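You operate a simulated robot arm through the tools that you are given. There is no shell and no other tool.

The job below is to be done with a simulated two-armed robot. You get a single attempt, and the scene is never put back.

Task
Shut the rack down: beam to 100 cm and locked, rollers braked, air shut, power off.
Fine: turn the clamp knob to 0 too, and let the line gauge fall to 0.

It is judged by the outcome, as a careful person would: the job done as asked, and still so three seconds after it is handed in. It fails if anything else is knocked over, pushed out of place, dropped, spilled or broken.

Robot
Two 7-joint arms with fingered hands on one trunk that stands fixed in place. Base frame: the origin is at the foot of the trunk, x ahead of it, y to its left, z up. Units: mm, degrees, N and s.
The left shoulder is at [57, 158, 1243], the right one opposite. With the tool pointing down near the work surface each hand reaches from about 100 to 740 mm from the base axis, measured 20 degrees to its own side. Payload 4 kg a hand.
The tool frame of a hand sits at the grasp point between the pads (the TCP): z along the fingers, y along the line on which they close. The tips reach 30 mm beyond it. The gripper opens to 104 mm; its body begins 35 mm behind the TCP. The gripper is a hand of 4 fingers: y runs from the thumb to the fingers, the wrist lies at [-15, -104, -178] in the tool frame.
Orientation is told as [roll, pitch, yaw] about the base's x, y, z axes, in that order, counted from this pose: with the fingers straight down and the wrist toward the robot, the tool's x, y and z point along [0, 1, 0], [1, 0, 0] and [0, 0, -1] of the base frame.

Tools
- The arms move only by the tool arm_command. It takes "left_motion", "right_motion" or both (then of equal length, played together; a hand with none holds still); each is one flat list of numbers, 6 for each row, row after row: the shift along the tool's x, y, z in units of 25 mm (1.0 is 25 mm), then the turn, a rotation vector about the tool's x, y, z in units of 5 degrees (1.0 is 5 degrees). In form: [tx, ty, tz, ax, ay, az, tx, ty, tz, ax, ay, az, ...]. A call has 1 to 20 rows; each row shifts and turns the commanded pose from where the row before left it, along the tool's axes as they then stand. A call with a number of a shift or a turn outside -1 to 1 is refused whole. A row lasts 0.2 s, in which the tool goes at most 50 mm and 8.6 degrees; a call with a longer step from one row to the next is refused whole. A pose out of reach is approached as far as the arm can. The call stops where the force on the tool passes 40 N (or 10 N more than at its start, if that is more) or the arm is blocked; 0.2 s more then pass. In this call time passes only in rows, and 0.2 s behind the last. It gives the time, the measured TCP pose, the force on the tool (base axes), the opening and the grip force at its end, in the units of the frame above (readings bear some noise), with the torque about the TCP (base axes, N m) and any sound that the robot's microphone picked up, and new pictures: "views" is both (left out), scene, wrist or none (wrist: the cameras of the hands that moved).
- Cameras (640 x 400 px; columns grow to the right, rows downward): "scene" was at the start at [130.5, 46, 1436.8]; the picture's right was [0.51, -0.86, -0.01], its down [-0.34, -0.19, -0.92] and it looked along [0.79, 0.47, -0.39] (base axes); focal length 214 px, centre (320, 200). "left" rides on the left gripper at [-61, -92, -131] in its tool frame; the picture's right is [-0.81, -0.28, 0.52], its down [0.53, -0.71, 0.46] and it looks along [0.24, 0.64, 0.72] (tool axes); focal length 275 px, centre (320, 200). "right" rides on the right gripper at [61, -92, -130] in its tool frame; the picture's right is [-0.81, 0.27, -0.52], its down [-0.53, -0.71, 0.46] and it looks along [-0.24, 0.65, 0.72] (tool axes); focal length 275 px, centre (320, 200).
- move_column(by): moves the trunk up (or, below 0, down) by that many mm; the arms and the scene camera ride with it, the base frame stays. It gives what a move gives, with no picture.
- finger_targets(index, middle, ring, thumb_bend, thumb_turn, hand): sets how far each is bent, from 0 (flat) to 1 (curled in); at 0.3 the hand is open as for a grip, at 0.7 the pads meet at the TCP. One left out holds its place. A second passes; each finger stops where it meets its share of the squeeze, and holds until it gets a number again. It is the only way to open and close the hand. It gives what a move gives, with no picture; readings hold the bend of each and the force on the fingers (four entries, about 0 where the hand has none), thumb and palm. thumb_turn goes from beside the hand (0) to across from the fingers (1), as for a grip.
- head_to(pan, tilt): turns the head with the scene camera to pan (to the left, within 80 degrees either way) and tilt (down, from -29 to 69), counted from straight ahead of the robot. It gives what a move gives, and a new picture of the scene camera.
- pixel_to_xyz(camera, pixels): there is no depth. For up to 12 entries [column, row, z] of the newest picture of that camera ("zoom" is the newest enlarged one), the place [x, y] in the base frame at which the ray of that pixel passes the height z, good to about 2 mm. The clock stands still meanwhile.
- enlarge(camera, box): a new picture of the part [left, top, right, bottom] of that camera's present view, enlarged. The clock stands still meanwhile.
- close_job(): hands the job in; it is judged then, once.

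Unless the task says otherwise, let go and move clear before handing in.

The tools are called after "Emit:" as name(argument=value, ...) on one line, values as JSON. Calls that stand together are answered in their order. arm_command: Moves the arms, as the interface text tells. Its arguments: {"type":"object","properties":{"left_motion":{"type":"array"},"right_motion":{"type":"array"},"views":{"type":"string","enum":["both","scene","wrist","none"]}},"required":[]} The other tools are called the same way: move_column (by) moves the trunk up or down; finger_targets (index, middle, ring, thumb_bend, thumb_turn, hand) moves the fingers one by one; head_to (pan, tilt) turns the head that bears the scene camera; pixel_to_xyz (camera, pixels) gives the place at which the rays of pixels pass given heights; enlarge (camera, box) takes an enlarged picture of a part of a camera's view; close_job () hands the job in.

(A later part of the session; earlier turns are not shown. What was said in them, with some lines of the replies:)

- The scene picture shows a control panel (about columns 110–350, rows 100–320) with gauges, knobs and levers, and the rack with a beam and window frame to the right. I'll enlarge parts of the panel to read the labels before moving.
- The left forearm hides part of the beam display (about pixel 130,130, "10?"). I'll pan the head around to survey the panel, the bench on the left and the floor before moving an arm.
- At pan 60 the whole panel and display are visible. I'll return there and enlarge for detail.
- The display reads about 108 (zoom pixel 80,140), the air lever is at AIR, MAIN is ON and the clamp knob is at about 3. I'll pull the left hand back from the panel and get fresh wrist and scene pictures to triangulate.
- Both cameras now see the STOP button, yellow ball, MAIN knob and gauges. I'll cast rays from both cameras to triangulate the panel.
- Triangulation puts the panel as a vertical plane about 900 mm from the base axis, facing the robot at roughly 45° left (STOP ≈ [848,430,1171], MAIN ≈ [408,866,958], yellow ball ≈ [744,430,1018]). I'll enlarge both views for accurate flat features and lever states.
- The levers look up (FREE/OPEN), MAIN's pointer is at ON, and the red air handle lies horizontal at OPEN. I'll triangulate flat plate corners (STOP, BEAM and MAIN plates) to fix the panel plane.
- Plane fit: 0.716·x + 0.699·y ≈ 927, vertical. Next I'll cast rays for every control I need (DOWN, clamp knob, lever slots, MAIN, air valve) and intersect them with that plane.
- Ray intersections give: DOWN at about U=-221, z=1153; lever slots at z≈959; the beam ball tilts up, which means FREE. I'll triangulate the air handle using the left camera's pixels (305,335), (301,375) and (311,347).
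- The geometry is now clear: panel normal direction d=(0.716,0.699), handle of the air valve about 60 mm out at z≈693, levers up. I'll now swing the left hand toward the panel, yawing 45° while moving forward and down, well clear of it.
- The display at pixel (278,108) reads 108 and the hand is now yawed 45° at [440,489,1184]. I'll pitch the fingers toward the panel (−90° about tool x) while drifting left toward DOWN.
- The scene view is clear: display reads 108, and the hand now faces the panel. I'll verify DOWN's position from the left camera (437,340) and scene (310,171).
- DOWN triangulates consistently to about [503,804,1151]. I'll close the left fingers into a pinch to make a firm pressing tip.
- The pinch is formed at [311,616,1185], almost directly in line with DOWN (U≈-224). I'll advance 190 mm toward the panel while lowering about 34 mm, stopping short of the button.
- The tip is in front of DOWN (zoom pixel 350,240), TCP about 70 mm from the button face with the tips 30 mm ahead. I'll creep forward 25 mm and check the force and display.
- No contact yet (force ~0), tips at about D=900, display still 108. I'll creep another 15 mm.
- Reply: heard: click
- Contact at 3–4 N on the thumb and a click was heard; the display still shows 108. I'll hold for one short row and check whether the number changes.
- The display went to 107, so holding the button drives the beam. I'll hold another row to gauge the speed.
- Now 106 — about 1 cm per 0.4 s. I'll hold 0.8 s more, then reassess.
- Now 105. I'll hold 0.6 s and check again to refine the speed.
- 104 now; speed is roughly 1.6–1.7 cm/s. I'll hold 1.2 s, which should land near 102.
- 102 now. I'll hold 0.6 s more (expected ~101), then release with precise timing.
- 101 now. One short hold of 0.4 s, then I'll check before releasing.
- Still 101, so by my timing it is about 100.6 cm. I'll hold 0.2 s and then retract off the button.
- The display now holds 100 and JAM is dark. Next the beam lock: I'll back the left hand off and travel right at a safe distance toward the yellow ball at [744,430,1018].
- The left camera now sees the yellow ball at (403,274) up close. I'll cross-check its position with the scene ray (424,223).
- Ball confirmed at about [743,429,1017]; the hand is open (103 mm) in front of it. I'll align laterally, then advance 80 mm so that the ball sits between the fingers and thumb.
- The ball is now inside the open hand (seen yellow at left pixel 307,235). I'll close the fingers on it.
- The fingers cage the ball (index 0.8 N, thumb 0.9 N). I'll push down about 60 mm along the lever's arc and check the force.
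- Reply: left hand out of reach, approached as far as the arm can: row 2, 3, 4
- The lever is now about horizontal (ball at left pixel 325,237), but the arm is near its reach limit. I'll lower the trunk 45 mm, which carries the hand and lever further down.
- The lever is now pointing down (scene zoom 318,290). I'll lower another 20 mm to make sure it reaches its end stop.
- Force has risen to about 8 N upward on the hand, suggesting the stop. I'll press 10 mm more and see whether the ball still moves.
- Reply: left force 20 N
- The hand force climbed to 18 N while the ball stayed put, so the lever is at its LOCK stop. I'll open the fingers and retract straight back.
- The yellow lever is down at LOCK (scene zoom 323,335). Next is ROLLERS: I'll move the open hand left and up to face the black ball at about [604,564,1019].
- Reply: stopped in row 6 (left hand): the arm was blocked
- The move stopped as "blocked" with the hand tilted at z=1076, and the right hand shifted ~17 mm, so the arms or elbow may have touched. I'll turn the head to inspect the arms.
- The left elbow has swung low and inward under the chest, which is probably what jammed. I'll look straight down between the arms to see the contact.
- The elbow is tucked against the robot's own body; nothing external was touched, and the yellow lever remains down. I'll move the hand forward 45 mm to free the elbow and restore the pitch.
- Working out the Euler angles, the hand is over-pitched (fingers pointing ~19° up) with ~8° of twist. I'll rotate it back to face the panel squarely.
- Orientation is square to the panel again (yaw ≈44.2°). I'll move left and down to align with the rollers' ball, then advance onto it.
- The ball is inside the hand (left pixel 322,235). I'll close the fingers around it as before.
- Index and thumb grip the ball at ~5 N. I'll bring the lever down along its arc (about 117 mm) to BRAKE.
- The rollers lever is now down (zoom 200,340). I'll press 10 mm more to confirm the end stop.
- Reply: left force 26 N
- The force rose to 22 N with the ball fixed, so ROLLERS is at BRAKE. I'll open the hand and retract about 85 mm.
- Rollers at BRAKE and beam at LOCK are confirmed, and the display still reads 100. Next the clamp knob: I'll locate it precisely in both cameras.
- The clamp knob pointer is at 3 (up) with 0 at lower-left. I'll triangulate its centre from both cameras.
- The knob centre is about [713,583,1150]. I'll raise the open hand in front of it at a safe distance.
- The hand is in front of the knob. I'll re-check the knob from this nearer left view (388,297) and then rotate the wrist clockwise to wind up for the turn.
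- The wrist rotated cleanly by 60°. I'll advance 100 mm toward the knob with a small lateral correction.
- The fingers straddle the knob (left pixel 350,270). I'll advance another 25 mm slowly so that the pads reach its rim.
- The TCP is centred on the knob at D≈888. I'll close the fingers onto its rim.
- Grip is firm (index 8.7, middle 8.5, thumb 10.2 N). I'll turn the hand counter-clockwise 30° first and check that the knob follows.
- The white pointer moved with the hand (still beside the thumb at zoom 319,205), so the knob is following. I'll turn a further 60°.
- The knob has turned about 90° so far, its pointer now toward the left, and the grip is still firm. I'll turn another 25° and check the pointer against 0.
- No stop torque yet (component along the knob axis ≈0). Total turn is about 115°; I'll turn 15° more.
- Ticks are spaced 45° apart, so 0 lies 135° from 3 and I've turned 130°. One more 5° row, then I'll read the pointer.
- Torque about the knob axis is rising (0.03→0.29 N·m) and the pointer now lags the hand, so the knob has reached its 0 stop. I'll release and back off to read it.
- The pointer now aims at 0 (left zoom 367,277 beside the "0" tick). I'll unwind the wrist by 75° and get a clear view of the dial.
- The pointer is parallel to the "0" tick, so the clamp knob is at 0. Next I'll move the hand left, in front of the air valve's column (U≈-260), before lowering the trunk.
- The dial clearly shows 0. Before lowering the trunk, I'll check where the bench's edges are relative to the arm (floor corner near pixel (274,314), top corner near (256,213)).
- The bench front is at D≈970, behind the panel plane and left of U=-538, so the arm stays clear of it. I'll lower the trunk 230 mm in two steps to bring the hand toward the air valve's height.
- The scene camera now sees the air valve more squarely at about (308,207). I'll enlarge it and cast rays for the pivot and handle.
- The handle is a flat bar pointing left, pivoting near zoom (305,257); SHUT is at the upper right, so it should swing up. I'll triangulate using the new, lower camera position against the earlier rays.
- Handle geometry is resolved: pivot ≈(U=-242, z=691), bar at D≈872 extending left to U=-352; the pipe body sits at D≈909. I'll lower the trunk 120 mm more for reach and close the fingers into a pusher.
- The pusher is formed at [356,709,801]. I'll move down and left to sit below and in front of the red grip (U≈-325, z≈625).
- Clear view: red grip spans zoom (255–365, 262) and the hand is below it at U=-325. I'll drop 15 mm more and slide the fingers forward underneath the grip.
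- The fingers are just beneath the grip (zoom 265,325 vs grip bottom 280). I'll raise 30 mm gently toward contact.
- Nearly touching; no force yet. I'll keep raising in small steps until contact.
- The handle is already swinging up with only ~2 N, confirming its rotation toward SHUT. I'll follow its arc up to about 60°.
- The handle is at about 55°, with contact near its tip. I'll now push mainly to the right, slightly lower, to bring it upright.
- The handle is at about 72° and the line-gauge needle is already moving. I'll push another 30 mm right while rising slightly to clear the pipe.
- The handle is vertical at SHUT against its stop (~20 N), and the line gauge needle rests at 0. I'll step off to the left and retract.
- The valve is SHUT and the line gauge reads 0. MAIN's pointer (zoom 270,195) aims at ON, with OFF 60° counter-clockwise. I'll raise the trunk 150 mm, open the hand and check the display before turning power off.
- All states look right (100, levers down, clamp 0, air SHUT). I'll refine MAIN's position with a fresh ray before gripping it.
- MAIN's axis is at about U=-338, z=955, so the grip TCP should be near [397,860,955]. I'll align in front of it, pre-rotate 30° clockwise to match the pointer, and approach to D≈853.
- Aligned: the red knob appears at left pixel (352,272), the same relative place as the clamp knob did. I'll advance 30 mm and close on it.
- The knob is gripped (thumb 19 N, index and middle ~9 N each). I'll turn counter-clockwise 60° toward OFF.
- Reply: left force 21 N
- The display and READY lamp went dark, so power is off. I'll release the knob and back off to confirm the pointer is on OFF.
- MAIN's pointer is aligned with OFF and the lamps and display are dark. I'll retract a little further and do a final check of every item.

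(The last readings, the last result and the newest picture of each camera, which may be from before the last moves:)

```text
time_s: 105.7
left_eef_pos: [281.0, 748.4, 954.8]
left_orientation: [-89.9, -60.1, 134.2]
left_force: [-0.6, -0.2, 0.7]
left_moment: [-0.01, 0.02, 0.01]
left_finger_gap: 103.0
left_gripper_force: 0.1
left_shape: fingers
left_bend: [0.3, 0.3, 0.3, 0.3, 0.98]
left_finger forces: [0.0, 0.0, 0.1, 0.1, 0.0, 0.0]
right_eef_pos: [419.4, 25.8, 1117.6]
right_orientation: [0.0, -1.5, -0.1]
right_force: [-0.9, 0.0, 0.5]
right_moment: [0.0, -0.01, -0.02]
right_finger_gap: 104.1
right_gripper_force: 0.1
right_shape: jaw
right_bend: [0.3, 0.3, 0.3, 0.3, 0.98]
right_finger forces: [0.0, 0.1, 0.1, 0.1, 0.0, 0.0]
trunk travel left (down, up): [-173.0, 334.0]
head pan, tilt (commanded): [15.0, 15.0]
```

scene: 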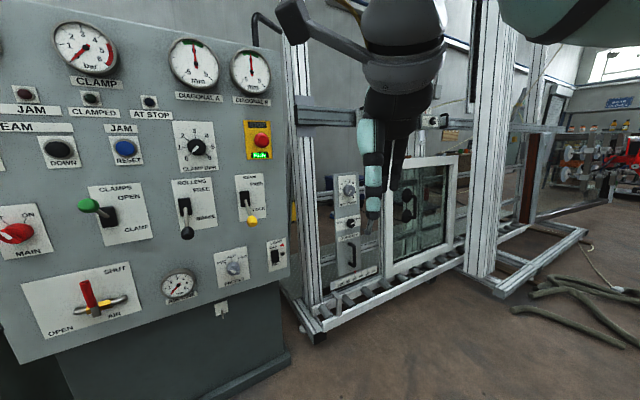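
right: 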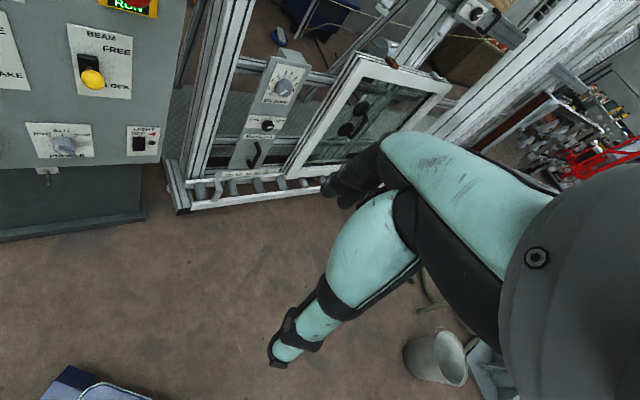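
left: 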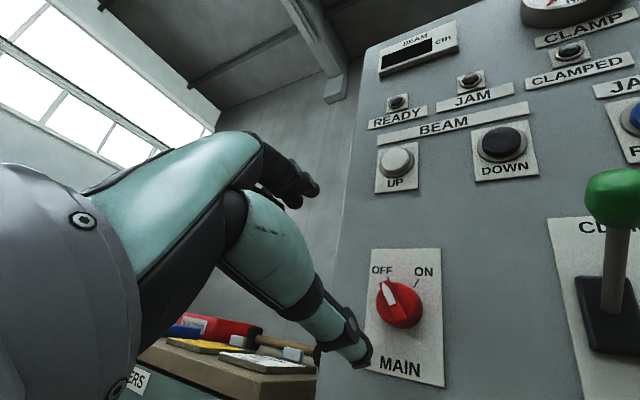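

The final pictures show the rack shut down as asked:
- **Beam:** the display last read 100 cm, and the yellow lever is at LOCK.
- **Rollers:** the lever is at BRAKE.
- **Clamp knob:** the pointer is on 0.
- **Air:** the handle is at SHUT and the line gauge reads 0.
- **Power:** MAIN is at OFF, with the display and lamps dark. Only the RUN sign on the STOP plate is still lit, and I left STOP alone.

Both hands are clear of the panel, so I'm handing the job in.

Emit:
close_job()

```text
The job is handed in.
```

I shut the rack down as asked and handed the job in; the result of the judging has not come back.

| Item | Final state |
|---|---|
| Beam | Display read 100 cm up to power-off; lever at LOCK |
| Rollers | Lever at BRAKE |
| Clamp knob | Turned to its stop, pointer on 0 |
| Air | Handle at SHUT, line gauge at 0 |
| Power | MAIN at OFF; display and READY lamp dark |

- **RUN sign:** the green RUN sign on the STOP plate stayed lit after MAIN went to OFF. I did not press STOP, because you had not asked for it.
- **Blocked arm:** one move was blocked partway, most likely by the left elbow against the robot's own body. I saw nothing in the scene touched or moved, and I freed the arm and carried on.
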